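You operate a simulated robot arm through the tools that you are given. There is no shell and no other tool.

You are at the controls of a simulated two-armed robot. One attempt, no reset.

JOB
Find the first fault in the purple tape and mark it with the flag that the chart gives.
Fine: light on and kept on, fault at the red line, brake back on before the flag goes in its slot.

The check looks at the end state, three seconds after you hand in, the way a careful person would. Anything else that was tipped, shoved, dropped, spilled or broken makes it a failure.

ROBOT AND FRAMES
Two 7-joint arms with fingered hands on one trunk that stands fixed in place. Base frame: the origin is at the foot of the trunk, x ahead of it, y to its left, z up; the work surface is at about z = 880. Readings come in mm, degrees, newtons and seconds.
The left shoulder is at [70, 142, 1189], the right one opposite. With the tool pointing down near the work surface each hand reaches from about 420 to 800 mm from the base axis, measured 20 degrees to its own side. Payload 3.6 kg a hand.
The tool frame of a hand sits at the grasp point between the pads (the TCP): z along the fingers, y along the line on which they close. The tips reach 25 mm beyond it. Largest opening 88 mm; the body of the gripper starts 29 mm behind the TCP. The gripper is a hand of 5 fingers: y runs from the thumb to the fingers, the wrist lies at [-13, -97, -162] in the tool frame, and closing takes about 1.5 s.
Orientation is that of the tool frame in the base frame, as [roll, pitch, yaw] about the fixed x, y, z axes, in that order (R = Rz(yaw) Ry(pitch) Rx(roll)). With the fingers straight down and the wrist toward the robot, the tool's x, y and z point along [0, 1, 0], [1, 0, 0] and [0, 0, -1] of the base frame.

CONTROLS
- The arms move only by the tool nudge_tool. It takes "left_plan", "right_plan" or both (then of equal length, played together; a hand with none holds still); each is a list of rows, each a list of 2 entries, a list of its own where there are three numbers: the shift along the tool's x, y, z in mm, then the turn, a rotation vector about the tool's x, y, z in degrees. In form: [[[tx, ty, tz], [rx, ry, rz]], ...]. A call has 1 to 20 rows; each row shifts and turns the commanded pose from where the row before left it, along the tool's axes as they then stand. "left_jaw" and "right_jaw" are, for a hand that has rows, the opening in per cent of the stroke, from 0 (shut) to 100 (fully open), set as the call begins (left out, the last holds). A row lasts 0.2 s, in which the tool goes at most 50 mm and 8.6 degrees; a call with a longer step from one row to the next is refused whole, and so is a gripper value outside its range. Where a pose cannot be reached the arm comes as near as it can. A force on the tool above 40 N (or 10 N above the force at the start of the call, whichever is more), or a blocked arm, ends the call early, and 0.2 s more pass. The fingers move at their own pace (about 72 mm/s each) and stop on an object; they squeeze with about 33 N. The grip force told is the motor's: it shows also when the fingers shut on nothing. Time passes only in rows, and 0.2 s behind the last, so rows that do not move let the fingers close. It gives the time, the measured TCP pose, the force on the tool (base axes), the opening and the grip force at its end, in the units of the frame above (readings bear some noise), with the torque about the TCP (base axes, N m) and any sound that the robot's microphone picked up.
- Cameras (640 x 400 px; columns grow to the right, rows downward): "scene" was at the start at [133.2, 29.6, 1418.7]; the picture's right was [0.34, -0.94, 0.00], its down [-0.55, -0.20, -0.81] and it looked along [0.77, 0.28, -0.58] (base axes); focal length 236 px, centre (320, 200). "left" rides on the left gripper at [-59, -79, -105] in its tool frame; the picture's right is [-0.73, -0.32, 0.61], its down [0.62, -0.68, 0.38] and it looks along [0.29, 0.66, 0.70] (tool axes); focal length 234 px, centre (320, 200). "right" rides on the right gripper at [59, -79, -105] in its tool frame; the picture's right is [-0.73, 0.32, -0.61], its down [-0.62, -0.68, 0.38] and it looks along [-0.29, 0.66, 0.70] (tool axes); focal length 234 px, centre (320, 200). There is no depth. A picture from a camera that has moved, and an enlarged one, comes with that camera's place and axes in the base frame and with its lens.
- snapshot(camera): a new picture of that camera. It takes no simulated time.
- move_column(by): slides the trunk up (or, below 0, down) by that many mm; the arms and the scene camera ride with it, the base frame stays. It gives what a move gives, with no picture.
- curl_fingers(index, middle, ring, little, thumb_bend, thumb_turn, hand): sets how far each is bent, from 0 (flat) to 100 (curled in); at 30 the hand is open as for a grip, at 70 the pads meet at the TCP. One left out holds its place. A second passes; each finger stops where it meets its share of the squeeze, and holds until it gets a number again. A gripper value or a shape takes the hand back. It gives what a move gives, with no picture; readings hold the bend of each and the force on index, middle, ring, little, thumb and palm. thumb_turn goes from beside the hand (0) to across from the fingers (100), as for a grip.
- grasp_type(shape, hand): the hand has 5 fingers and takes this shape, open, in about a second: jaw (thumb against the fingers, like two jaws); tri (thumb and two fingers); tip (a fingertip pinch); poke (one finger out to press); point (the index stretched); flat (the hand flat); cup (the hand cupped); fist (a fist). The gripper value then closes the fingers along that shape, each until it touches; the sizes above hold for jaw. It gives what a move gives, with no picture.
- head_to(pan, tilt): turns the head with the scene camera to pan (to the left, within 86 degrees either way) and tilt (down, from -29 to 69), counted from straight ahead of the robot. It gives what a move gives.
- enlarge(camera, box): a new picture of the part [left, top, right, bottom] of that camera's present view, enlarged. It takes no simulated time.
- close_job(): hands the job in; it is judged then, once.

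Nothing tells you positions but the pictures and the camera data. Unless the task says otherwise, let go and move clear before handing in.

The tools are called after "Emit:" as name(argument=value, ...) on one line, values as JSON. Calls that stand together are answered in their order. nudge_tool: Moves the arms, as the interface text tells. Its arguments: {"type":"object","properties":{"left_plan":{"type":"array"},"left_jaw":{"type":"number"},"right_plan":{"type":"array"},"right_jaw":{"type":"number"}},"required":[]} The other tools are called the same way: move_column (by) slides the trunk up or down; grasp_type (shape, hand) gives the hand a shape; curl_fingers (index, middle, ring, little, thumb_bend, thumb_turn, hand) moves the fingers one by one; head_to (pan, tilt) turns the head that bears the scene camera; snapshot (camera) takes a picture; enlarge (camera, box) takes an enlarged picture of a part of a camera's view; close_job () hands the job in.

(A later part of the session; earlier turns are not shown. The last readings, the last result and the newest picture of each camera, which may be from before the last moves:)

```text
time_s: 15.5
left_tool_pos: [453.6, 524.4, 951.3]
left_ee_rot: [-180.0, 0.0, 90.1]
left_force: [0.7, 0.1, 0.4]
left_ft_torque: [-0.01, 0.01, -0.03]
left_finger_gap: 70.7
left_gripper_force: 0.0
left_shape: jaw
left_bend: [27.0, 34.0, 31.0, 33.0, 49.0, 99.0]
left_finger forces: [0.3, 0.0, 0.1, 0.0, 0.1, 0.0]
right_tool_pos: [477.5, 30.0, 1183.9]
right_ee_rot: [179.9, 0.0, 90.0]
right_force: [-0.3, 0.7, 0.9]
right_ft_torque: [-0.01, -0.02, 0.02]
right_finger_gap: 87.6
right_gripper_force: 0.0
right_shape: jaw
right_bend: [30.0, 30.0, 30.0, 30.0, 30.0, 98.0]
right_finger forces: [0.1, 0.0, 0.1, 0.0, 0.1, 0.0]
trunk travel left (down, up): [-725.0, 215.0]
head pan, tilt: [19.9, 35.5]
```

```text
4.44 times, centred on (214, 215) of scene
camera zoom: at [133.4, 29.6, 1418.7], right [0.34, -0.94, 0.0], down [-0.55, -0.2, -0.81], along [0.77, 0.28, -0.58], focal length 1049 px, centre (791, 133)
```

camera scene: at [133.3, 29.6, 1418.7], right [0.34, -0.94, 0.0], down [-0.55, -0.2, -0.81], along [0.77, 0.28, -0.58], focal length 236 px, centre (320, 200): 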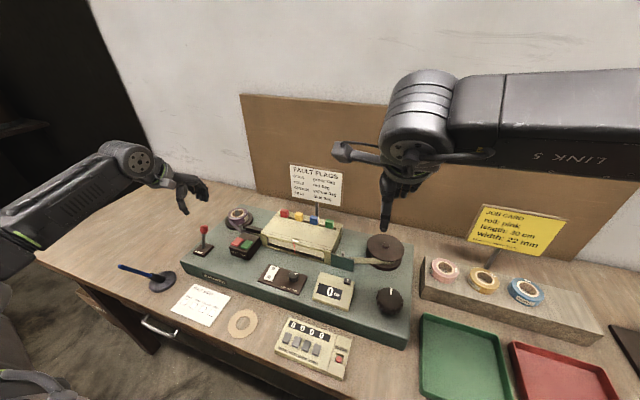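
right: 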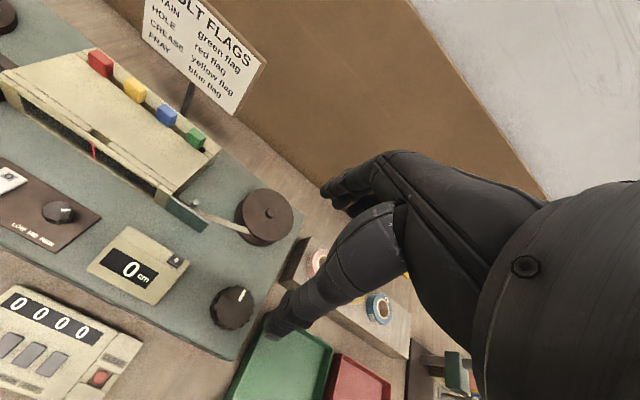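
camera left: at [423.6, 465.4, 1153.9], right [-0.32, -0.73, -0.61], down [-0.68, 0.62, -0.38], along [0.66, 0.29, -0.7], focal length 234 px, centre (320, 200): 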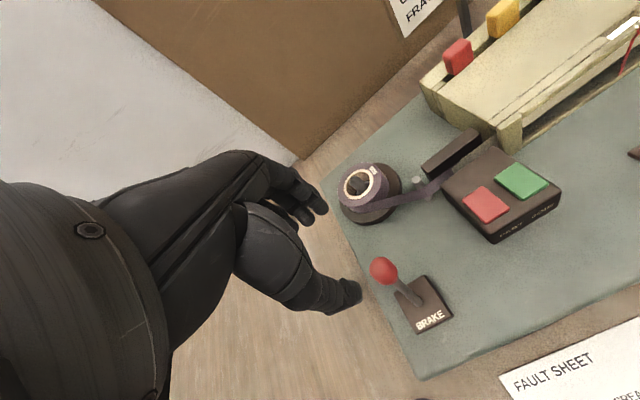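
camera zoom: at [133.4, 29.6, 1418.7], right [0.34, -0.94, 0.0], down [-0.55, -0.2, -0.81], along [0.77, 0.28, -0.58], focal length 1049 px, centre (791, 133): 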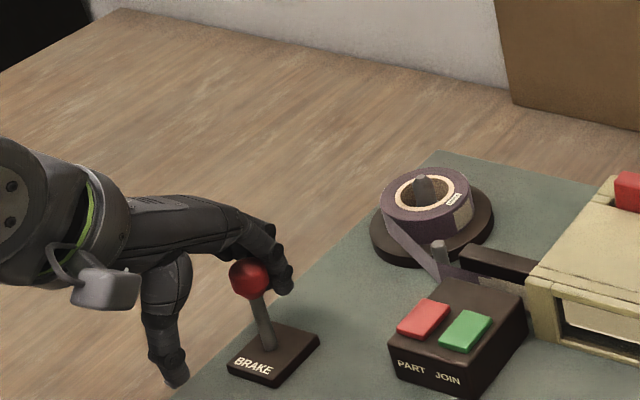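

The lever is moving with very little force. I'll keep pulling it.

Emit:
nudge_tool(left_plan=[[[0, -5, 0], [0, 0, 0]], [[0, -5, 0], [0, 0, 0]], [[0, -5, 0], [0, 0, 0]], [[0, -5, 0], [0, 0, 0]], [[0, 0, 0], [0, 0, 0]]])

Emit:
enlarge(camera="scene", box=[150, 170, 278, 260])

```text
time_s: 16.7
left_tool_pos: [432.7, 524.2, 951.1]
left_ee_rot: [180.0, 0.0, 90.0]
left_force: [-0.1, 0.0, -0.7]
left_ft_torque: [0.02, -0.02, 0.03]
left_finger_gap: 70.5
left_gripper_force: 0.1
left_shape: jaw
left_bend: [27.0, 34.0, 31.0, 33.0, 49.0, 99.0]
left_finger forces: [0.0, 0.1, 0.1, 0.1, 0.0, 0.1]
right_tool_pos: [477.0, 30.2, 1185.3]
right_ee_rot: [180.0, 0.0, 89.9]
right_force: [0.0, -0.1, -0.1]
right_ft_torque: [0.0, 0.0, 0.0]
right_finger_gap: 87.7
right_gripper_force: 0.1
right_shape: jaw
right_bend: [30.0, 30.0, 30.0, 30.0, 30.0, 98.0]
right_finger forces: [0.0, 0.0, 0.1, 0.0, 0.0, 0.1]
trunk travel left (down, up): [-725.0, 215.0]
head pan, tilt: [19.9, 35.5]
```

```text
4.44 times, centred on (214, 215) of scene
camera zoom: at [133.4, 29.7, 1418.7], right [0.34, -0.94, 0.0], down [-0.55, -0.2, -0.81], along [0.77, 0.28, -0.58], focal length 1049 px, centre (791, 133)
```

zoom: 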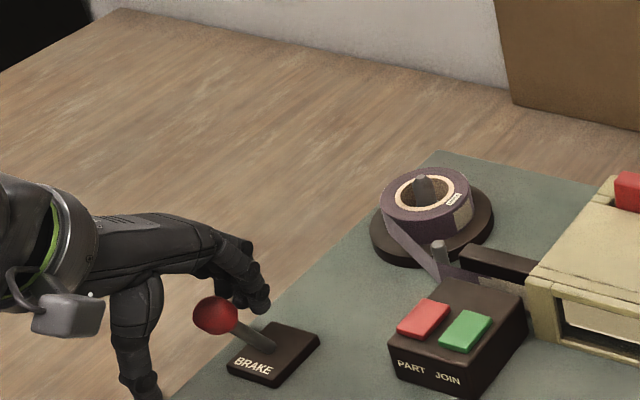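

The lever is now leaning toward the robot, so the brake should be released. I'll leave the left hand there and bring the right hand down over the winding knob.

Emit:
nudge_tool(right_plan=[[[-10, 0, 40], [0, 0, 0]], [[-10, 0, 40], [0, 0, 0]], [[-10, 0, 40], [0, 0, 0]], [[-12, -2, 40], [0, 0, 0]], [[0, 0, 24], [0, 0, 0]], [[0, 0, 0], [0, 0, 0]]])

Emit:
snapshot(camera="right")

Emit:
snapshot(camera="scene")

```text
time_s: 18.1
left_tool_pos: [434.5, 525.4, 951.2]
left_ee_rot: [-179.9, 0.0, 89.9]
left_force: [-0.3, -0.2, 0.7]
left_ft_torque: [0.02, -0.02, 0.04]
left_finger_gap: 70.6
left_gripper_force: 0.0
left_shape: jaw
left_bend: [27.0, 34.0, 31.0, 33.0, 49.0, 99.0]
left_finger forces: [0.0, 0.0, 0.0, 0.0, 0.1, 0.0]
right_tool_pos: [474.5, -14.8, 998.1]
right_ee_rot: [-179.9, -0.1, 89.9]
right_force: [0.9, 0.4, 0.2]
right_ft_torque: [0.0, 0.04, 0.0]
right_finger_gap: 87.6
right_gripper_force: 0.1
right_shape: jaw
right_bend: [30.0, 30.0, 30.0, 30.0, 30.0, 98.0]
right_finger forces: [0.0, 0.0, 0.0, 0.1, 0.1, 0.0]
trunk travel left (down, up): [-725.0, 215.0]
head pan, tilt: [19.9, 35.5]
```

```text
taken
camera right: at [395.8, 46.3, 1103.1], right [0.32, -0.73, 0.61], down [-0.68, -0.62, -0.38], along [0.66, -0.29, -0.7], focal length 234 px, centre (320, 200)
```

right: 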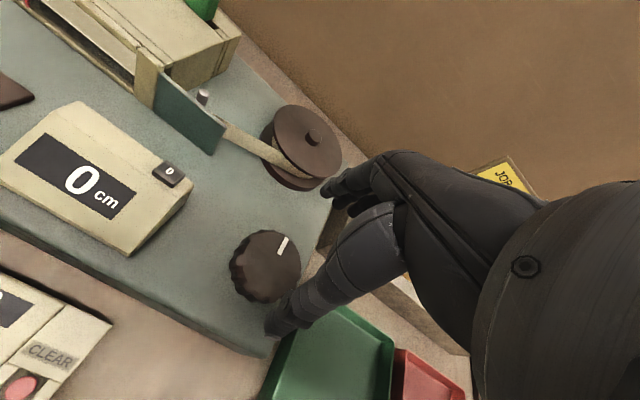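

```text
taken
camera scene: at [133.0, 29.7, 1418.7], right [0.34, -0.94, 0.0], down [-0.55, -0.2, -0.81], along [0.77, 0.28, -0.58], focal length 236 px, centre (320, 200)
```

scene: 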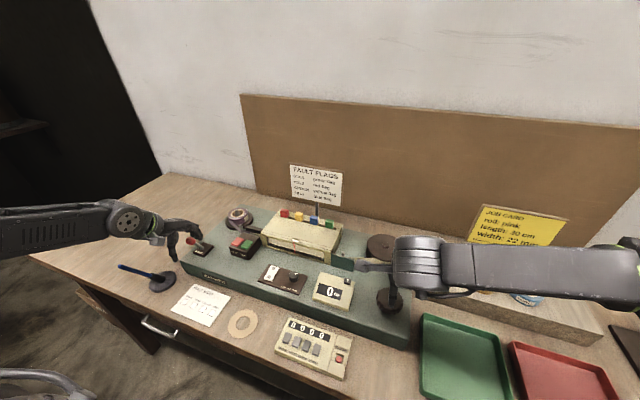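

The knob centre is at about [474,-11.5] with a diameter of about 62 mm. I'll try the three-finger shape, which suits a round knob better.

Emit:
grasp_type(hand="right", shape="tri")

Emit:
enlarge(camera="right", box=[200, 120, 440, 360])

Emit:
enlarge(camera="scene", box=[330, 230, 460, 330])

```text
time_s: 19.0
left_tool_pos: [433.0, 524.0, 952.9]
left_ee_rot: [-180.0, 0.0, 90.0]
left_force: [-0.1, -0.2, 0.3]
left_ft_torque: [-0.02, 0.01, 0.0]
left_finger_gap: 70.5
left_gripper_force: 0.1
left_shape: jaw
left_bend: [27.0, 34.0, 31.0, 33.0, 49.0, 99.0]
left_finger forces: [0.0, 0.0, 0.1, 0.0, 0.0, 0.0]
right_tool_pos: [476.3, -13.7, 998.1]
right_ee_rot: [180.0, 0.0, 90.0]
right_force: [0.2, -0.1, 0.0]
right_ft_torque: [0.0, 0.0, 0.03]
right_finger_gap: 87.6
right_gripper_force: 0.1
right_shape: tri
right_bend: [30.0, 30.0, 99.0, 99.0, 30.0, 98.0]
right_finger forces: [0.0, 0.0, 0.0, 0.1, 0.0, 0.1]
trunk travel left (down, up): [-725.0, 215.0]
head pan, tilt: [19.9, 35.5]
```

```text
1.67 times, centred on (320, 240) of right
camera zoom: at [396.0, 46.4, 1103.4], right [0.32, -0.73, 0.61], down [-0.68, -0.62, -0.38], along [0.66, -0.29, -0.7], focal length 390 px, centre (320, 133)
```

zoom: 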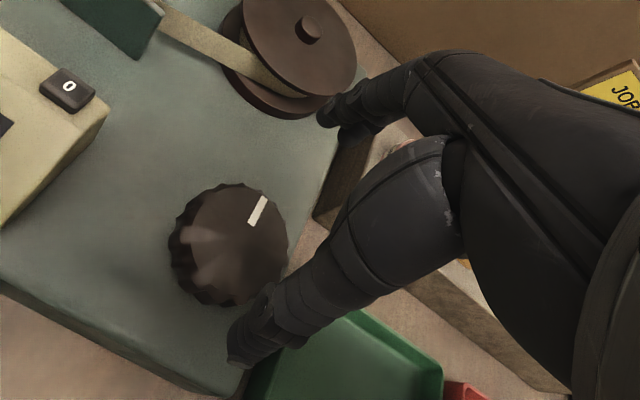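

```text
4.00 times, centred on (395, 280) of scene
camera zoom: at [133.3, 29.7, 1418.7], right [0.34, -0.94, 0.0], down [-0.55, -0.2, -0.81], along [0.77, 0.28, -0.58], focal length 944 px, centre (20, -120)
```

zoom: 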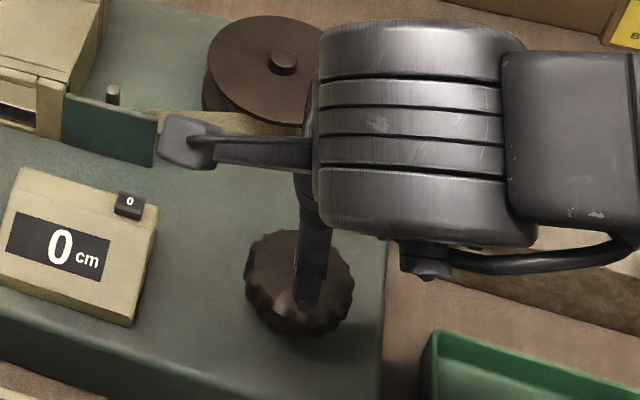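

The ring and little fingers are tucked away. I'll pre-turn the hand clockwise about 26° and lower it around the knob.

Emit:
nudge_tool(right_plan=[[[0, 0, 0], [0, 0, 8.5]], [[0, 0, 0], [0, 0, 8.5]], [[0, 0, 0], [0, 0, 8.5]], [[0, 0, 25], [0, 0, 0]], [[0, 0, 20], [0, 0, 0]], [[0, 0, 0], [0, 0, 0]]])

Emit:
enlarge(camera="right", box=[200, 120, 440, 360])

Emit:
enlarge(camera="scene", box=[330, 230, 460, 330])

```text
time_s: 20.4
left_tool_pos: [433.9, 525.3, 952.2]
left_ee_rot: [180.0, 0.1, 90.0]
left_force: [0.3, -0.5, 0.1]
left_ft_torque: [0.01, 0.01, 0.01]
left_finger_gap: 70.6
left_gripper_force: 0.1
left_shape: jaw
left_bend: [27.0, 34.0, 31.0, 33.0, 49.0, 99.0]
left_finger forces: [0.0, 0.0, 0.0, 0.1, 0.1, 0.0]
right_tool_pos: [473.3, -10.5, 953.5]
right_ee_rot: [-180.0, 0.0, 64.4]
right_force: [-0.5, 0.0, 0.5]
right_ft_torque: [0.0, 0.0, 0.0]
right_finger_gap: 87.7
right_gripper_force: 0.1
right_shape: tri
right_bend: [30.0, 30.0, 99.0, 99.0, 30.0, 98.0]
right_finger forces: [0.0, 0.1, 0.1, 0.0, 0.0, 0.0]
trunk travel left (down, up): [-725.0, 215.0]
head pan, tilt: [19.9, 35.5]
```

```text
1.67 times, centred on (320, 240) of right
camera zoom: at [428.2, 77.7, 1059.1], right [-0.02, -0.79, 0.61], down [-0.88, -0.27, -0.38], along [0.47, -0.54, -0.7], focal length 390 px, centre (320, 133)
```

zoom: 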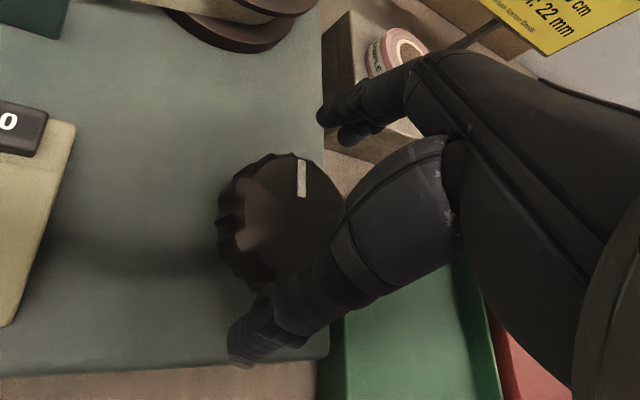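

```text
4.00 times, centred on (395, 280) of scene
camera zoom: at [132.9, 29.8, 1418.7], right [0.34, -0.94, 0.0], down [-0.55, -0.2, -0.81], along [0.77, 0.28, -0.58], focal length 944 px, centre (20, -120)
```

zoom: 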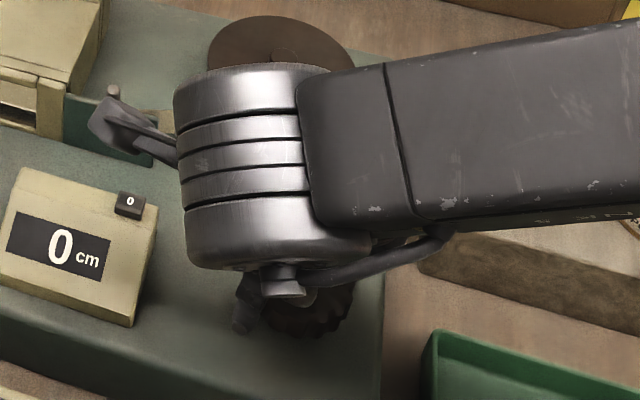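

The knob sits between the thumb and fingers. I'll lower the rest of the way, close, and check the grip.

Emit:
nudge_tool(right_plan=[[[0, 0, 15], [0, 0, 0]], [[0, 0, 12], [0, 0, 0]], [[0, 0, 7], [0, 0, 0]], [[0, 0, 0], [0, 0, 0]]])

Emit:
enlarge(camera="right", box=[200, 120, 440, 360])

Emit:
nudge_tool(right_plan=[[[0, 0, 0], [0, 0, 0]], [[0, 0, 0], [0, 0, 0]], [[0, 0, 0], [0, 0, 0]], [[0, 0, 0], [0, 0, 0]], [[0, 0, 0], [0, 0, 0]], [[0, 0, 0], [0, 0, 0]]], right_jaw=55)

Emit:
enlarge(camera="right", box=[200, 120, 440, 360])

```text
time_s: 21.4
left_tool_pos: [434.1, 525.0, 949.8]
left_ee_rot: [180.0, 0.1, 90.0]
left_force: [0.0, -0.6, -0.7]
left_ft_torque: [0.03, 0.01, 0.01]
left_finger_gap: 70.5
left_gripper_force: 0.0
left_shape: jaw
left_bend: [27.0, 34.0, 31.0, 33.0, 49.0, 99.0]
left_finger forces: [0.0, 0.1, 0.0, 0.0, 0.1, 0.1]
right_tool_pos: [475.1, -10.6, 920.6]
right_ee_rot: [180.0, 0.0, 64.5]
right_force: [1.0, 0.0, 0.8]
right_ft_torque: [-0.02, 0.0, -0.01]
right_finger_gap: 87.8
right_gripper_force: 0.0
right_shape: tri
right_bend: [30.0, 30.0, 99.0, 99.0, 30.0, 98.0]
right_finger forces: [0.1, 0.0, 0.9, 0.0, 0.2, 0.1]
trunk travel left (down, up): [-725.0, 215.0]
head pan, tilt: [19.9, 35.5]
```

```text
1.67 times, centred on (320, 240) of right
camera zoom: at [428.5, 77.3, 1026.2], right [-0.02, -0.79, 0.61], down [-0.88, -0.27, -0.38], along [0.47, -0.54, -0.7], focal length 390 px, centre (320, 133)
```

zoom: 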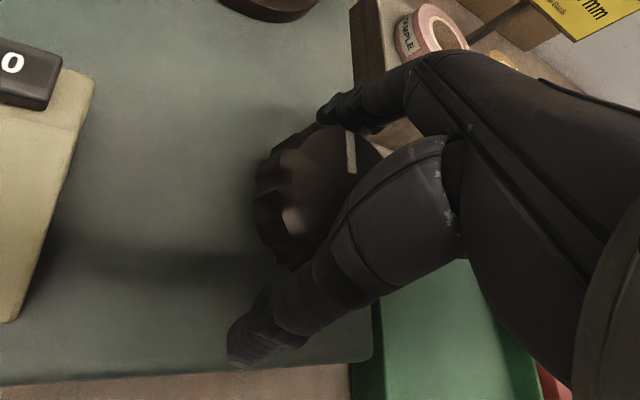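

```text
time_s: 22.8
left_tool_pos: [434.1, 525.0, 949.6]
left_ee_rot: [-180.0, 0.0, 90.0]
left_force: [-1.4, 1.1, 0.2]
left_ft_torque: [0.0, 0.01, -0.02]
left_finger_gap: 70.5
left_gripper_force: 0.1
left_shape: jaw
left_bend: [27.0, 34.0, 31.0, 33.0, 49.0, 99.0]
left_finger forces: [0.1, 0.0, 0.1, 0.1, 0.1, 0.0]
right_tool_pos: [475.8, -12.1, 921.3]
right_ee_rot: [-179.9, -0.1, 64.5]
right_force: [-0.4, 0.9, -5.1]
right_ft_torque: [-0.35, 0.07, -0.05]
right_finger_gap: 45.2
right_gripper_force: 33.1
right_shape: tri
right_bend: [74.0, 44.0, 99.0, 100.0, 68.0, 100.0]
right_finger forces: [15.9, 17.0, 16.0, 0.1, 32.7, 0.1]
trunk travel left (down, up): [-725.0, 215.0]
head pan, tilt: [19.9, 35.5]
```

```text
1.67 times, centred on (320, 240) of right
camera zoom: at [428.9, 77.3, 1025.8], right [-0.02, -0.79, 0.61], down [-0.88, -0.27, -0.38], along [0.47, -0.54, -0.7], focal length 390 px, centre (320, 133)
```

zoom: 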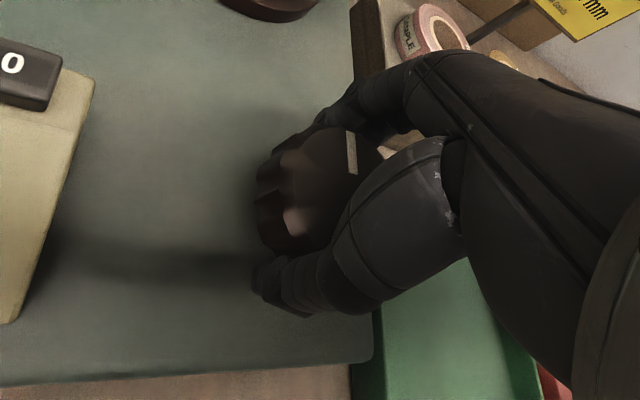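

The hand has a firm three-finger grip on the knob. I'll turn it slightly counter-clockwise and watch the counter and window.

Emit:
nudge_tool(right_plan=[[[0, 0, 0], [0, 0, -5]], [[0, 0, 0], [0, 0, -5]], [[0, 0, 0], [0, 0, -5]], [[0, 0, 0], [0, 0, -5]], [[0, 0, 0], [0, 0, 0]]])

Emit:
enlarge(camera="scene", box=[210, 195, 440, 325])

Emit:
enlarge(camera="right", box=[200, 120, 440, 360])

```text
time_s: 24.0
left_tool_pos: [434.0, 521.9, 951.4]
left_ee_rot: [180.0, -0.1, 90.0]
left_force: [0.0, -0.1, -0.2]
left_ft_torque: [0.0, -0.01, 0.01]
left_finger_gap: 70.6
left_gripper_force: 0.1
left_shape: jaw
left_bend: [27.0, 34.0, 31.0, 33.0, 49.0, 99.0]
left_finger forces: [0.0, 0.0, 0.1, 0.0, 0.0, 0.0]
right_tool_pos: [476.4, -13.7, 920.1]
right_ee_rot: [-179.9, 0.0, 84.5]
right_force: [-4.9, -12.1, -14.7]
right_ft_torque: [-0.24, 0.26, -0.71]
right_finger_gap: 43.7
right_gripper_force: 32.9
right_shape: tri
right_bend: [74.0, 48.0, 99.0, 100.0, 71.0, 92.0]
right_finger forces: [16.2, 16.6, 5.0, 0.0, 33.8, 0.0]
trunk travel left (down, up): [-725.0, 215.0]
head pan, tilt: [19.9, 35.5]
```

```text
2.78 times, centred on (325, 260) of scene
camera zoom: at [134.3, 26.7, 1418.6], right [0.34, -0.94, 0.0], down [-0.55, -0.2, -0.81], along [0.77, 0.28, -0.58], focal length 657 px, centre (306, 33)
```

zoom: 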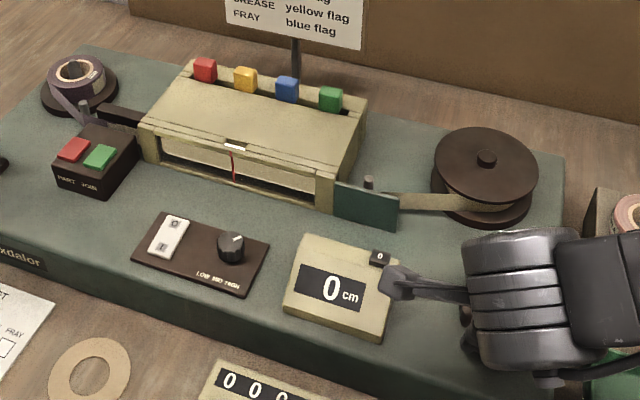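

```text
1.67 times, centred on (320, 240) of right
camera zoom: at [402.0, 53.0, 1025.6], right [0.25, -0.75, 0.61], down [-0.74, -0.56, -0.38], along [0.62, -0.35, -0.7], focal length 390 px, centre (320, 133)
```

zoom: 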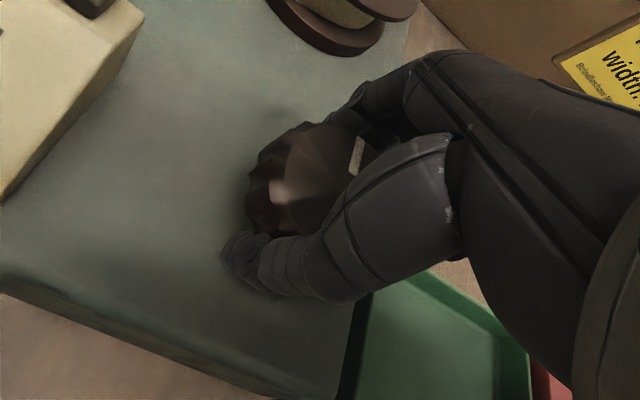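

The counter still reads 0 and the knob resisted with slip, so either that's the wrong direction or the brake is still holding. I'll try clockwise.

Emit:
nudge_tool(right_plan=[[[0, 0, 0], [0, 0, 5]], [[0, 0, 0], [0, 0, 5]], [[0, 0, 0], [0, 0, 5]], [[0, 0, 0], [0, 0, 5]], [[0, 0, 0], [0, 0, 5]], [[0, 0, 0], [0, 0, 0]]])

Emit:
enlarge(camera="scene", box=[210, 195, 440, 325])

Emit:
enlarge(camera="right", box=[200, 120, 440, 360])

```text
time_s: 25.4
left_tool_pos: [434.5, 524.4, 949.6]
left_ee_rot: [-179.8, 0.0, 89.9]
left_force: [0.2, -0.8, 0.0]
left_ft_torque: [0.0, 0.0, -0.02]
left_finger_gap: 70.4
left_gripper_force: 0.0
left_shape: jaw
left_bend: [27.0, 34.0, 31.0, 33.0, 49.0, 99.0]
left_finger forces: [0.1, 0.0, 0.0, 0.1, 0.1, 0.1]
right_tool_pos: [476.1, -12.9, 921.1]
right_ee_rot: [-180.0, 0.0, 59.4]
right_force: [3.5, -2.0, -9.0]
right_ft_torque: [-0.27, 0.32, 0.01]
right_finger_gap: 44.1
right_gripper_force: 32.8
right_shape: tri
right_bend: [74.0, 46.0, 99.0, 100.0, 69.0, 97.0]
right_finger forces: [18.2, 19.8, 16.7, 0.1, 35.5, 0.0]
trunk travel left (down, up): [-725.0, 215.0]
head pan, tilt: [19.9, 35.5]
```

```text
2.78 times, centred on (325, 260) of scene
camera zoom: at [135.8, 29.3, 1418.5], right [0.34, -0.94, 0.0], down [-0.55, -0.2, -0.81], along [0.76, 0.28, -0.58], focal length 657 px, centre (306, 33)
```

zoom: 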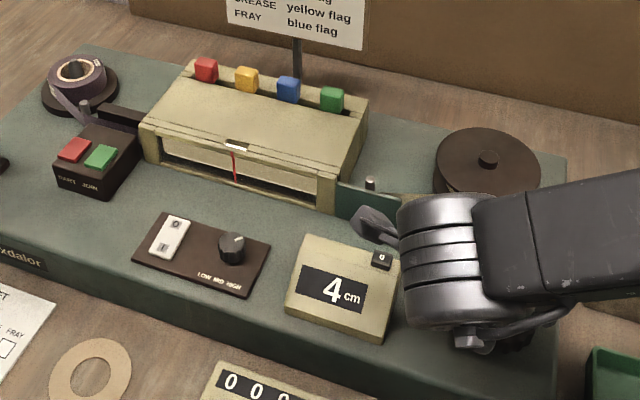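

```text
1.67 times, centred on (320, 240) of right
camera zoom: at [437.6, 80.1, 1025.8], right [-0.09, -0.79, 0.61], down [-0.9, -0.19, -0.38], along [0.42, -0.58, -0.7], focal length 390 px, centre (320, 133)
```

zoom: 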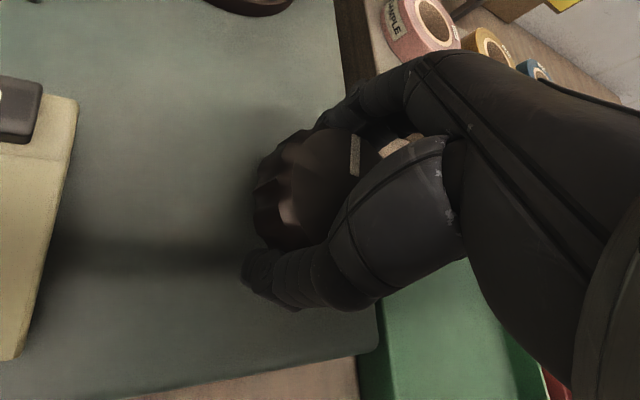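

The counter reads 4 cm, so clockwise is forward and 25° moves the tape about 4 cm. I'll check the window before going further.

Emit:
enlarge(camera="scene", box=[255, 215, 351, 275])

Emit:
enlarge(camera="scene", box=[220, 205, 284, 245])

```text
6.67 times, centred on (303, 245) of scene
camera zoom: at [135.8, 29.3, 1418.5], right [0.34, -0.94, 0.0], down [-0.55, -0.2, -0.81], along [0.76, 0.28, -0.58], focal length 1573 px, centre (433, -100)
```

zoom: 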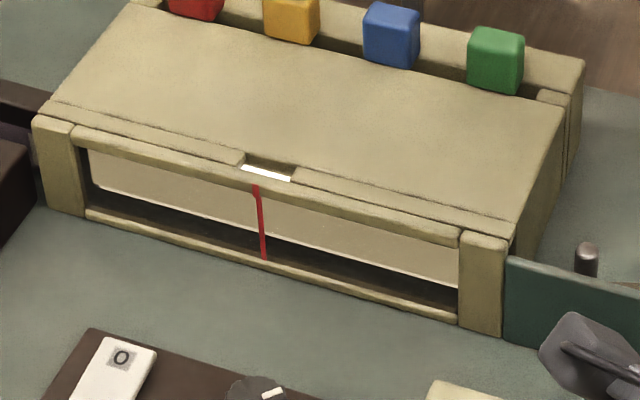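

```text
10.00 times, centred on (252, 225) of scene
camera zoom: at [135.8, 29.3, 1418.5], right [0.34, -0.94, 0.0], down [-0.55, -0.2, -0.81], along [0.76, 0.28, -0.58], focal length 2360 px, centre (1000, -50)
```

zoom: 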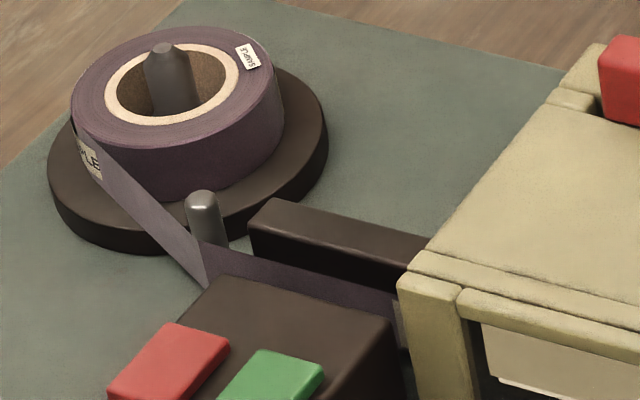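

Clockwise winding works and the leader is still showing in the window. I'll release, lift, rotate the hand back counter-clockwise, and re-grip slightly higher for a longer stroke.

Emit:
nudge_tool(right_plan=[[[0, 0, 0], [0, 0, 0]], [[0, 0, 0], [0, 0, 0]], [[0, 0, 0], [0, 0, 0]], [[0, 0, -15], [0, 0, 0]], [[0, 0, -25], [0, 0, 0]], [[0, 0, 0], [0, 0, -8.5]], [[0, 0, 0], [0, 0, -8.5]], [[0, 0, 0], [0, 0, -8.5]], [[0, 0, 0], [0, 0, -8.5]], [[0, 0, 0], [0, 0, -8.5]], [[0, 0, 0], [0, 0, -8.5]], [[0, 0, 0], [0, 0, -8.5]], [[0, 0, 0], [0, 0, -8.5]], [[0, 0, 0], [0, 0, -8.5]], [[0, 0, 0], [0, 0, 0]]], right_jaw=100)

Emit:
enlarge(camera="right", box=[200, 120, 440, 360])

Emit:
enlarge(camera="scene", box=[210, 195, 440, 325])

```text
time_s: 28.6
left_tool_pos: [432.8, 524.3, 951.7]
left_ee_rot: [180.0, 0.0, 89.9]
left_force: [1.2, -0.3, 0.7]
left_ft_torque: [-0.03, 0.02, 0.01]
left_finger_gap: 70.5
left_gripper_force: 0.1
left_shape: jaw
left_bend: [27.0, 34.0, 31.0, 33.0, 49.0, 99.0]
left_finger forces: [0.0, 0.0, 0.0, 0.0, 0.1, 0.0]
right_tool_pos: [474.7, -11.6, 962.8]
right_ee_rot: [-179.9, 0.1, 136.1]
right_force: [-0.3, 0.6, -0.3]
right_ft_torque: [-0.02, 0.02, 0.0]
right_finger_gap: 87.9
right_gripper_force: 0.1
right_shape: tri
right_bend: [30.0, 30.0, 99.0, 99.0, 30.0, 98.0]
right_finger forces: [0.0, 0.1, 0.0, 0.0, 0.0, 0.1]
trunk travel left (down, up): [-725.0, 215.0]
head pan, tilt: [19.9, 35.5]
```

```text
1.67 times, centred on (320, 240) of right
camera zoom: at [377.1, -27.0, 1067.1], right [0.75, -0.27, 0.61], down [-0.02, -0.92, -0.38], along [0.66, 0.27, -0.7], focal length 390 px, centre (320, 133)
```

zoom: 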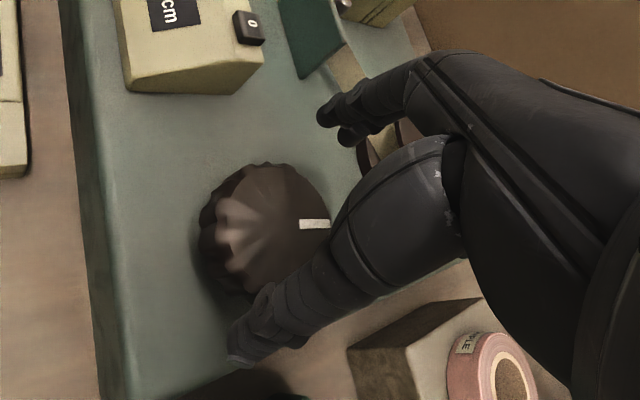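

```text
2.78 times, centred on (325, 260) of scene
camera zoom: at [133.2, 29.9, 1418.7], right [0.34, -0.94, 0.0], down [-0.55, -0.2, -0.81], along [0.77, 0.28, -0.58], focal length 657 px, centre (306, 33)
```

zoom: 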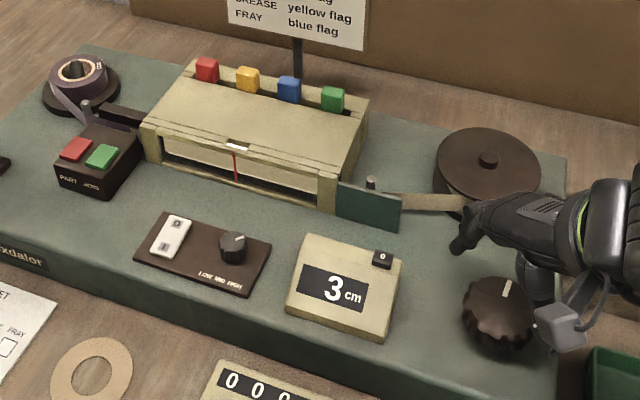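

The counter shows 3 cm and the hand is turned about 45° counter-clockwise with the knob centred. I'll go down, close, and stroke clockwise.

Emit:
nudge_tool(right_plan=[[[0, 0, 15], [0, 0, 0]], [[0, 0, 14], [0, 0, 0]], [[0, 0, 9], [0, 0, 0]], [[0, 0, 0], [0, 0, 0]]])

Emit:
nudge_tool(right_plan=[[[0, 0, 0], [0, 0, 0]], [[0, 0, 0], [0, 0, 0]], [[0, 0, 0], [0, 0, 0]], [[0, 0, 0], [0, 0, 0]], [[0, 0, 0], [0, 0, 0]], [[0, 0, 0], [0, 0, 0]], [[0, 0, 0], [0, 0, 6]], [[0, 0, 0], [0, 0, 6]], [[0, 0, 0], [0, 0, 6]], [[0, 0, 0], [0, 0, 6]], [[0, 0, 0], [0, 0, 6]], [[0, 0, 0], [0, 0, 0]]], right_jaw=55)

Emit:
enlarge(camera="scene", box=[210, 195, 440, 325])

Emit:
enlarge(camera="scene", box=[255, 215, 351, 275])

```text
time_s: 29.6
left_tool_pos: [434.0, 524.5, 951.8]
left_ee_rot: [-180.0, 0.0, 89.9]
left_force: [0.7, -0.1, -0.2]
left_ft_torque: [0.0, 0.01, 0.0]
left_finger_gap: 70.6
left_gripper_force: 0.1
left_shape: jaw
left_bend: [27.0, 34.0, 31.0, 33.0, 49.0, 99.0]
left_finger forces: [0.0, 0.0, 0.0, 0.1, 0.2, 0.1]
right_tool_pos: [475.6, -12.8, 923.1]
right_ee_rot: [-180.0, 0.0, 136.0]
right_force: [-0.2, -0.8, -0.1]
right_ft_torque: [0.01, 0.02, 0.0]
right_finger_gap: 87.8
right_gripper_force: 0.2
right_shape: tri
right_bend: [30.0, 30.0, 99.0, 99.0, 30.0, 98.0]
right_finger forces: [0.0, 0.0, 0.0, 0.0, 0.0, 0.1]
trunk travel left (down, up): [-725.0, 215.0]
head pan, tilt: [19.9, 35.5]
```

```text
time_s: 32.2
left_tool_pos: [434.5, 524.4, 950.9]
left_ee_rot: [-179.9, 0.0, 90.0]
left_force: [-0.9, -0.4, -0.6]
left_ft_torque: [0.01, -0.01, -0.03]
left_finger_gap: 70.3
left_gripper_force: 0.1
left_shape: jaw
left_bend: [27.0, 34.0, 31.0, 33.0, 49.0, 99.0]
left_finger forces: [0.0, 0.0, 0.1, 0.1, 0.0, 0.0]
right_tool_pos: [475.2, -12.6, 922.6]
right_ee_rot: [-180.0, 0.0, 105.9]
right_force: [-2.8, -2.8, -11.6]
right_ft_torque: [-0.08, 0.24, 0.0]
right_finger_gap: 47.3
right_gripper_force: 33.0
right_shape: tri
right_bend: [74.0, 46.0, 100.0, 100.0, 65.0, 100.0]
right_finger forces: [14.5, 15.7, 0.0, 0.0, 33.0, 0.0]
trunk travel left (down, up): [-725.0, 215.0]
head pan, tilt: [19.9, 35.5]
```

```text
2.78 times, centred on (325, 260) of scene
camera zoom: at [134.6, 29.0, 1418.6], right [0.34, -0.94, 0.0], down [-0.55, -0.2, -0.81], along [0.77, 0.28, -0.58], focal length 657 px, centre (306, 33)
```

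zoom: 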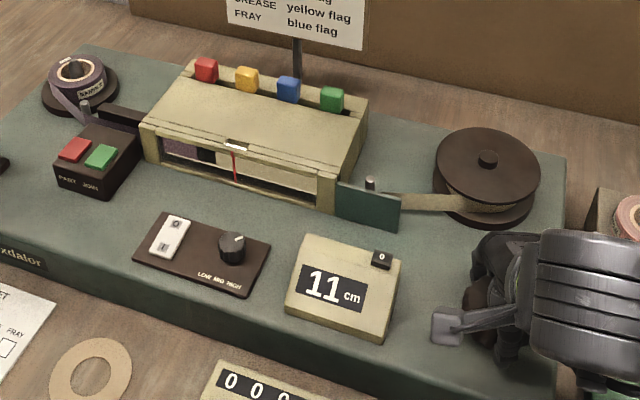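

```text
6.67 times, centred on (303, 245) of scene
camera zoom: at [134.6, 29.0, 1418.6], right [0.34, -0.94, 0.0], down [-0.55, -0.2, -0.81], along [0.77, 0.28, -0.58], focal length 1573 px, centre (433, -100)
```

zoom: 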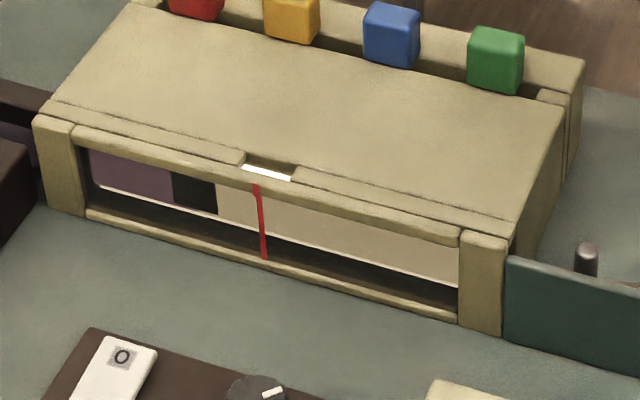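

The black splice and the start of the purple tape are now in the window at 11 cm. I'll move on in smaller steps, checking the window each time.

Emit:
nudge_tool(right_plan=[[[0, 0, 0], [0, 0, 5]], [[0, 0, 0], [0, 0, 5]], [[0, 0, 0], [0, 0, 5]], [[0, 0, 0], [0, 0, 5]], [[0, 0, 0], [0, 0, 0]]])

Emit:
enlarge(camera="scene", box=[210, 195, 440, 325])

Emit:
enlarge(camera="scene", box=[255, 215, 351, 275])

```text
time_s: 33.4
left_tool_pos: [434.9, 524.3, 949.6]
left_ee_rot: [-179.8, -0.1, 90.0]
left_force: [0.4, -0.4, -0.5]
left_ft_torque: [0.05, -0.02, -0.01]
left_finger_gap: 70.8
left_gripper_force: 0.0
left_shape: jaw
left_bend: [27.0, 34.0, 31.0, 33.0, 49.0, 99.0]
left_finger forces: [0.1, 0.1, 0.0, 0.1, 0.0, 0.0]
right_tool_pos: [476.1, -12.6, 923.4]
right_ee_rot: [-179.8, -0.1, 85.9]
right_force: [-0.8, -2.2, -15.1]
right_ft_torque: [0.03, 0.19, 0.04]
right_finger_gap: 47.2
right_gripper_force: 32.9
right_shape: tri
right_bend: [74.0, 46.0, 100.0, 100.0, 65.0, 100.0]
right_finger forces: [15.8, 16.4, 0.0, 0.0, 32.3, 0.0]
trunk travel left (down, up): [-725.0, 215.0]
head pan, tilt: [19.9, 35.5]
```

```text
2.78 times, centred on (325, 260) of scene
camera zoom: at [135.7, 29.0, 1418.4], right [0.34, -0.94, 0.0], down [-0.55, -0.2, -0.81], along [0.76, 0.28, -0.58], focal length 657 px, centre (306, 33)
```

zoom: 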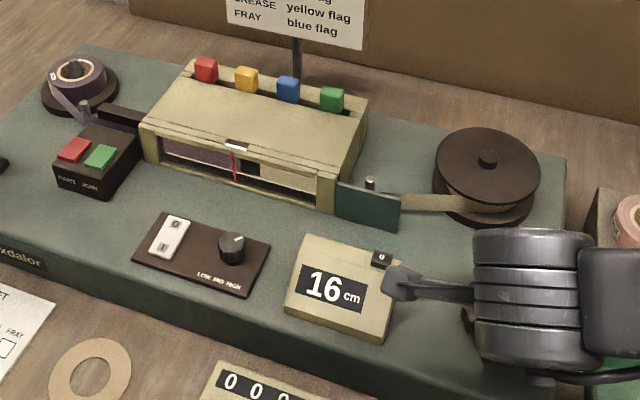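

```text
6.67 times, centred on (303, 245) of scene
camera zoom: at [135.7, 29.0, 1418.4], right [0.34, -0.94, 0.0], down [-0.55, -0.2, -0.81], along [0.76, 0.28, -0.58], focal length 1573 px, centre (433, -100)
```

zoom: 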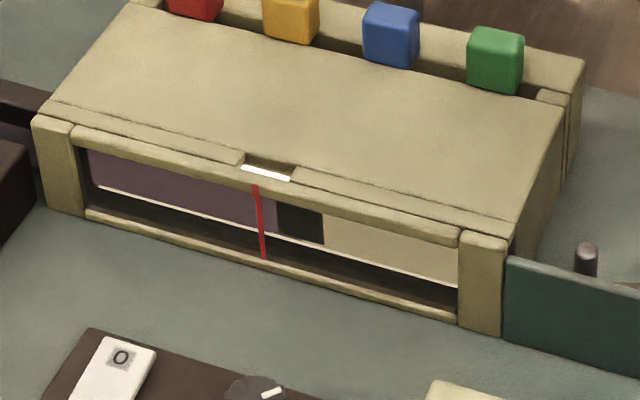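

16 cm, with purple across the left half of the window. I'll zoom in to look for faint faults.

Emit:
enlarge(camera="scene", box=[264, 234, 312, 264])

```text
13.33 times, centred on (288, 249) of scene
camera zoom: at [135.7, 29.0, 1418.4], right [0.34, -0.94, 0.0], down [-0.55, -0.2, -0.81], along [0.76, 0.28, -0.58], focal length 3147 px, centre (747, -453)
```

zoom: 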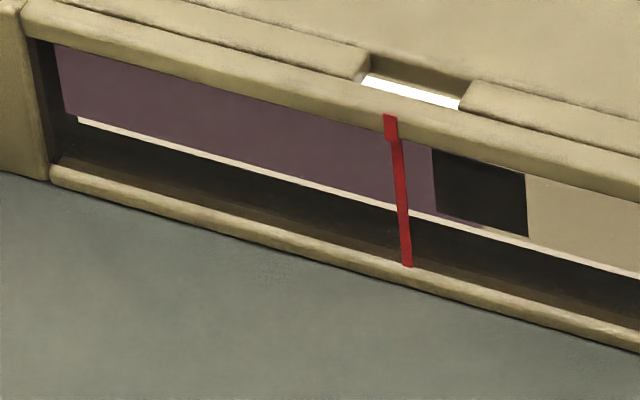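

I can only see the lower part of the tape from this angle. I'll zoom in on the small dark detail near the splice's bottom edge.

Emit:
enlarge(camera="scene", box=[288, 240, 312, 255])

Emit:
enlarge(camera="scene", box=[264, 234, 288, 249])

Emit:
snapshot(camera="left")

```text
16.00 times, centred on (300, 248) of scene
camera zoom: at [135.7, 29.0, 1418.4], right [0.34, -0.94, 0.0], down [-0.55, -0.2, -0.81], along [0.76, 0.28, -0.58], focal length 3776 px, centre (640, -560)
```

zoom: 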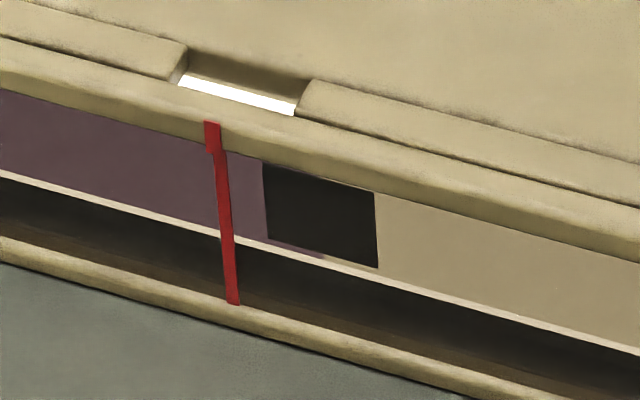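

```text
16.00 times, centred on (276, 242) of scene
camera zoom: at [135.7, 29.0, 1418.4], right [0.34, -0.94, 0.0], down [-0.55, -0.2, -0.81], along [0.76, 0.28, -0.58], focal length 3776 px, centre (1024, -464)
```

zoom: 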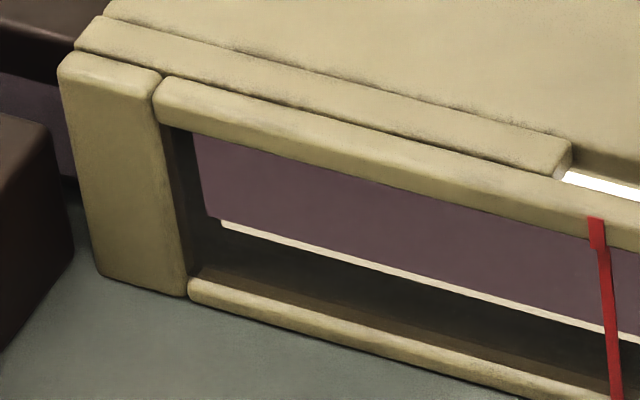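

```text
taken
camera left: at [356.3, 465.9, 1055.9], right [-0.32, -0.73, -0.61], down [-0.68, 0.62, -0.38], along [0.66, 0.29, -0.7], focal length 234 px, centre (320, 200)
```

left: 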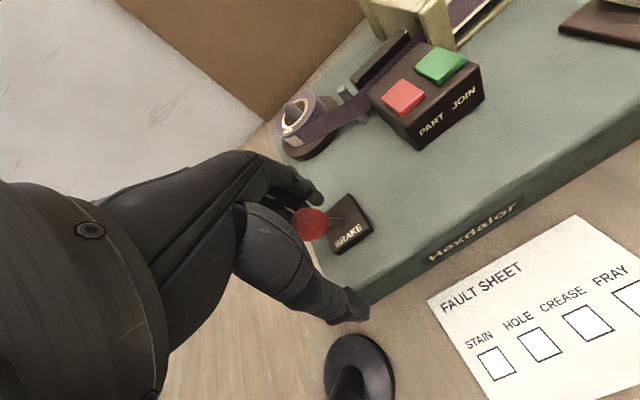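

Only the splice shows so far, with no fault. The upper tape edge is hidden from this high camera, so I'll bring the left wrist camera in front of the window for a lower view.

Emit:
nudge_tool(left_plan=[[[0, 0, -30], [0, 0, 0]], [[0, 0, -40], [0, 0, 0]], [[-42.5, 2.5, 0], [0, 0, 0]], [[-42.5, 2.5, 0], [0, 0, 0]], [[-42.5, 2.5, 0], [0, 0, 0]], [[-42.5, 2.5, 0], [0, 0, 0]], [[0, 0, 0], [-7.5, 0, 0]], [[0, 0, 0], [-7.5, 0, 0]], [[0, 0, 0], [-7.5, 0, 0]], [[0, 0, 0], [-7.5, 0, 0]], [[0, 0, 0], [0, 0, 0]]])

Emit:
snapshot(camera="left")

Emit:
snapshot(camera="scene")

```text
time_s: 35.8
left_tool_pos: [444.6, 353.3, 1020.1]
left_ee_rot: [150.1, 0.0, 90.1]
left_force: [0.0, -0.4, 0.3]
left_ft_torque: [0.03, 0.02, 0.0]
left_finger_gap: 70.6
left_gripper_force: 0.0
left_shape: jaw
left_bend: [27.0, 34.0, 31.0, 33.0, 49.0, 99.0]
left_finger forces: [0.0, 0.0, 0.1, 0.1, 0.1, 0.0]
right_tool_pos: [477.2, -12.4, 921.6]
right_ee_rot: [-179.9, 0.1, 86.0]
right_force: [-1.3, -1.2, -18.4]
right_ft_torque: [0.03, 0.25, 0.01]
right_finger_gap: 46.6
right_gripper_force: 33.4
right_shape: tri
right_bend: [74.0, 46.0, 100.0, 100.0, 65.0, 100.0]
right_finger forces: [16.6, 17.0, 0.0, 0.0, 32.9, 0.1]
trunk travel left (down, up): [-725.0, 215.0]
head pan, tilt: [19.9, 35.5]
```

```text
taken
camera left: at [324.6, 295.5, 1071.8], right [0.02, -0.73, -0.69], down [-0.4, 0.62, -0.67], along [0.92, 0.29, -0.28], focal length 234 px, centre (320, 200)
```

left: 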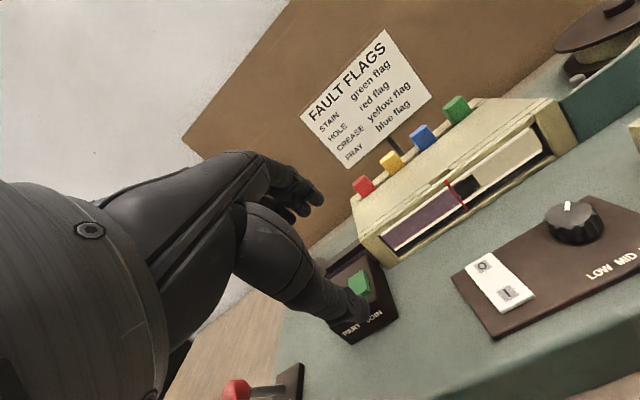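

```text
taken
camera scene: at [135.8, 29.1, 1418.4], right [0.34, -0.94, 0.0], down [-0.55, -0.2, -0.81], along [0.76, 0.28, -0.58], focal length 236 px, centre (320, 200)
```

scene: 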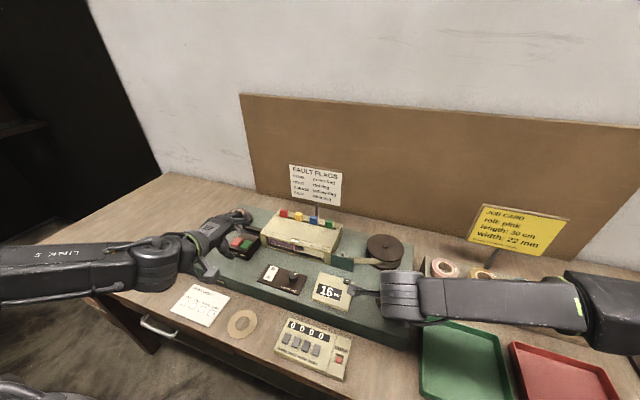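

The left camera gets a lower view of the window without blocking the scene camera. I'll zoom in.

Emit:
enlarge(camera="left", box=[370, 120, 570, 270])

Emit:
enlarge(camera="left", box=[375, 170, 475, 245])

```text
2.67 times, centred on (470, 195) of left
camera zoom: at [324.6, 295.5, 1071.8], right [0.02, -0.73, -0.69], down [-0.4, 0.62, -0.67], along [0.92, 0.29, -0.28], focal length 624 px, centre (-80, 213)
```

zoom: 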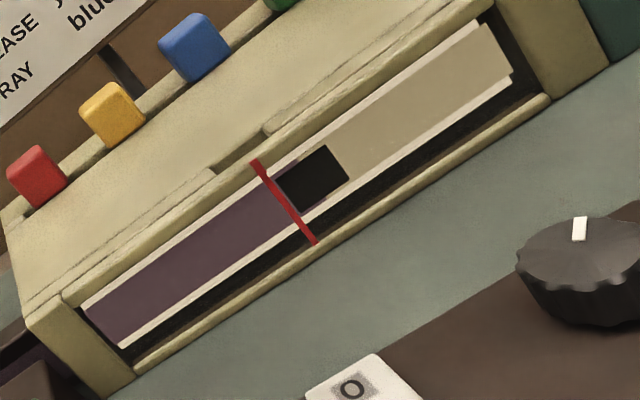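

```text
5.33 times, centred on (425, 208) of left
camera zoom: at [324.6, 295.5, 1071.8], right [0.02, -0.73, -0.69], down [-0.4, 0.62, -0.67], along [0.92, 0.29, -0.28], focal length 1249 px, centre (-240, 160)
```

zoom: 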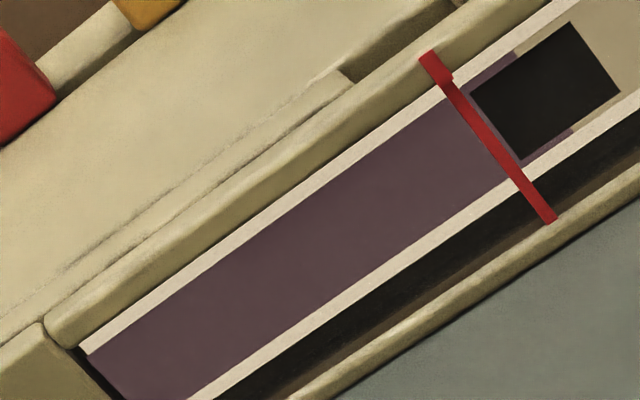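

Now the full tape width is visible and the purple is clean so far; the black patch is just the splice. I'll advance another 20° or so.

Emit:
nudge_tool(right_plan=[[[0, 0, 0], [0, 0, 5]], [[0, 0, 0], [0, 0, 5]], [[0, 0, 0], [0, 0, 5]], [[0, 0, 0], [0, 0, 5]], [[0, 0, 0], [0, 0, 0]]])

Emit:
enlarge(camera="left", box=[370, 120, 570, 270])

Emit:
enlarge(camera="scene", box=[290, 260, 370, 310])

```text
time_s: 37.0
left_tool_pos: [444.9, 354.4, 1020.2]
left_ee_rot: [150.1, 0.1, 89.9]
left_force: [0.9, -0.6, 0.3]
left_ft_torque: [-0.03, 0.03, 0.01]
left_finger_gap: 70.6
left_gripper_force: 0.1
left_shape: jaw
left_bend: [27.0, 34.0, 31.0, 33.0, 49.0, 99.0]
left_finger forces: [0.0, 0.1, 0.1, 0.0, 0.0, 0.0]
right_tool_pos: [476.1, -12.5, 921.7]
right_ee_rot: [-179.9, 0.0, 65.9]
right_force: [3.2, -2.2, -15.6]
right_ft_torque: [0.12, 0.17, 0.01]
right_finger_gap: 46.2
right_gripper_force: 33.1
right_shape: tri
right_bend: [74.0, 46.0, 100.0, 100.0, 65.0, 100.0]
right_finger forces: [17.1, 17.8, 0.0, 0.0, 31.3, 0.0]
trunk travel left (down, up): [-725.0, 215.0]
head pan, tilt: [19.9, 35.5]
```

```text
2.67 times, centred on (470, 195) of left
camera zoom: at [325.1, 295.4, 1071.9], right [0.02, -0.73, -0.69], down [-0.4, 0.62, -0.67], along [0.92, 0.29, -0.28], focal length 624 px, centre (-80, 213)
```

zoom: 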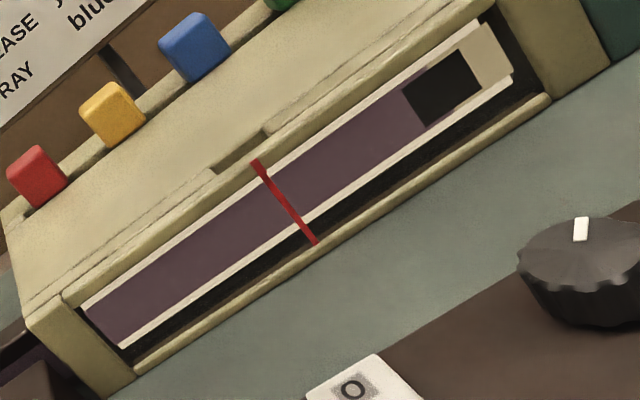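

```text
8.00 times, centred on (330, 285) of scene
camera zoom: at [136.1, 28.8, 1418.4], right [0.34, -0.94, 0.0], down [-0.55, -0.2, -0.81], along [0.76, 0.28, -0.58], focal length 1888 px, centre (240, -480)
```

zoom: 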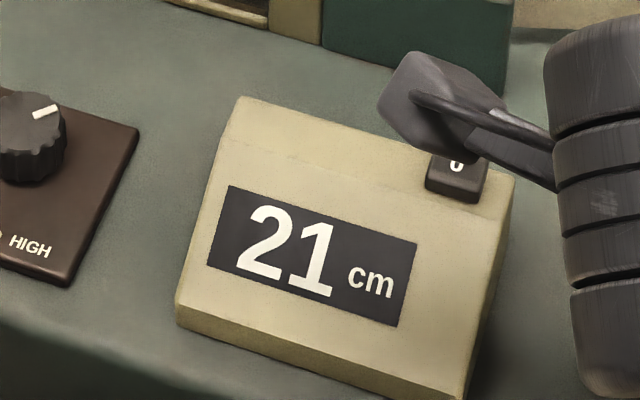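

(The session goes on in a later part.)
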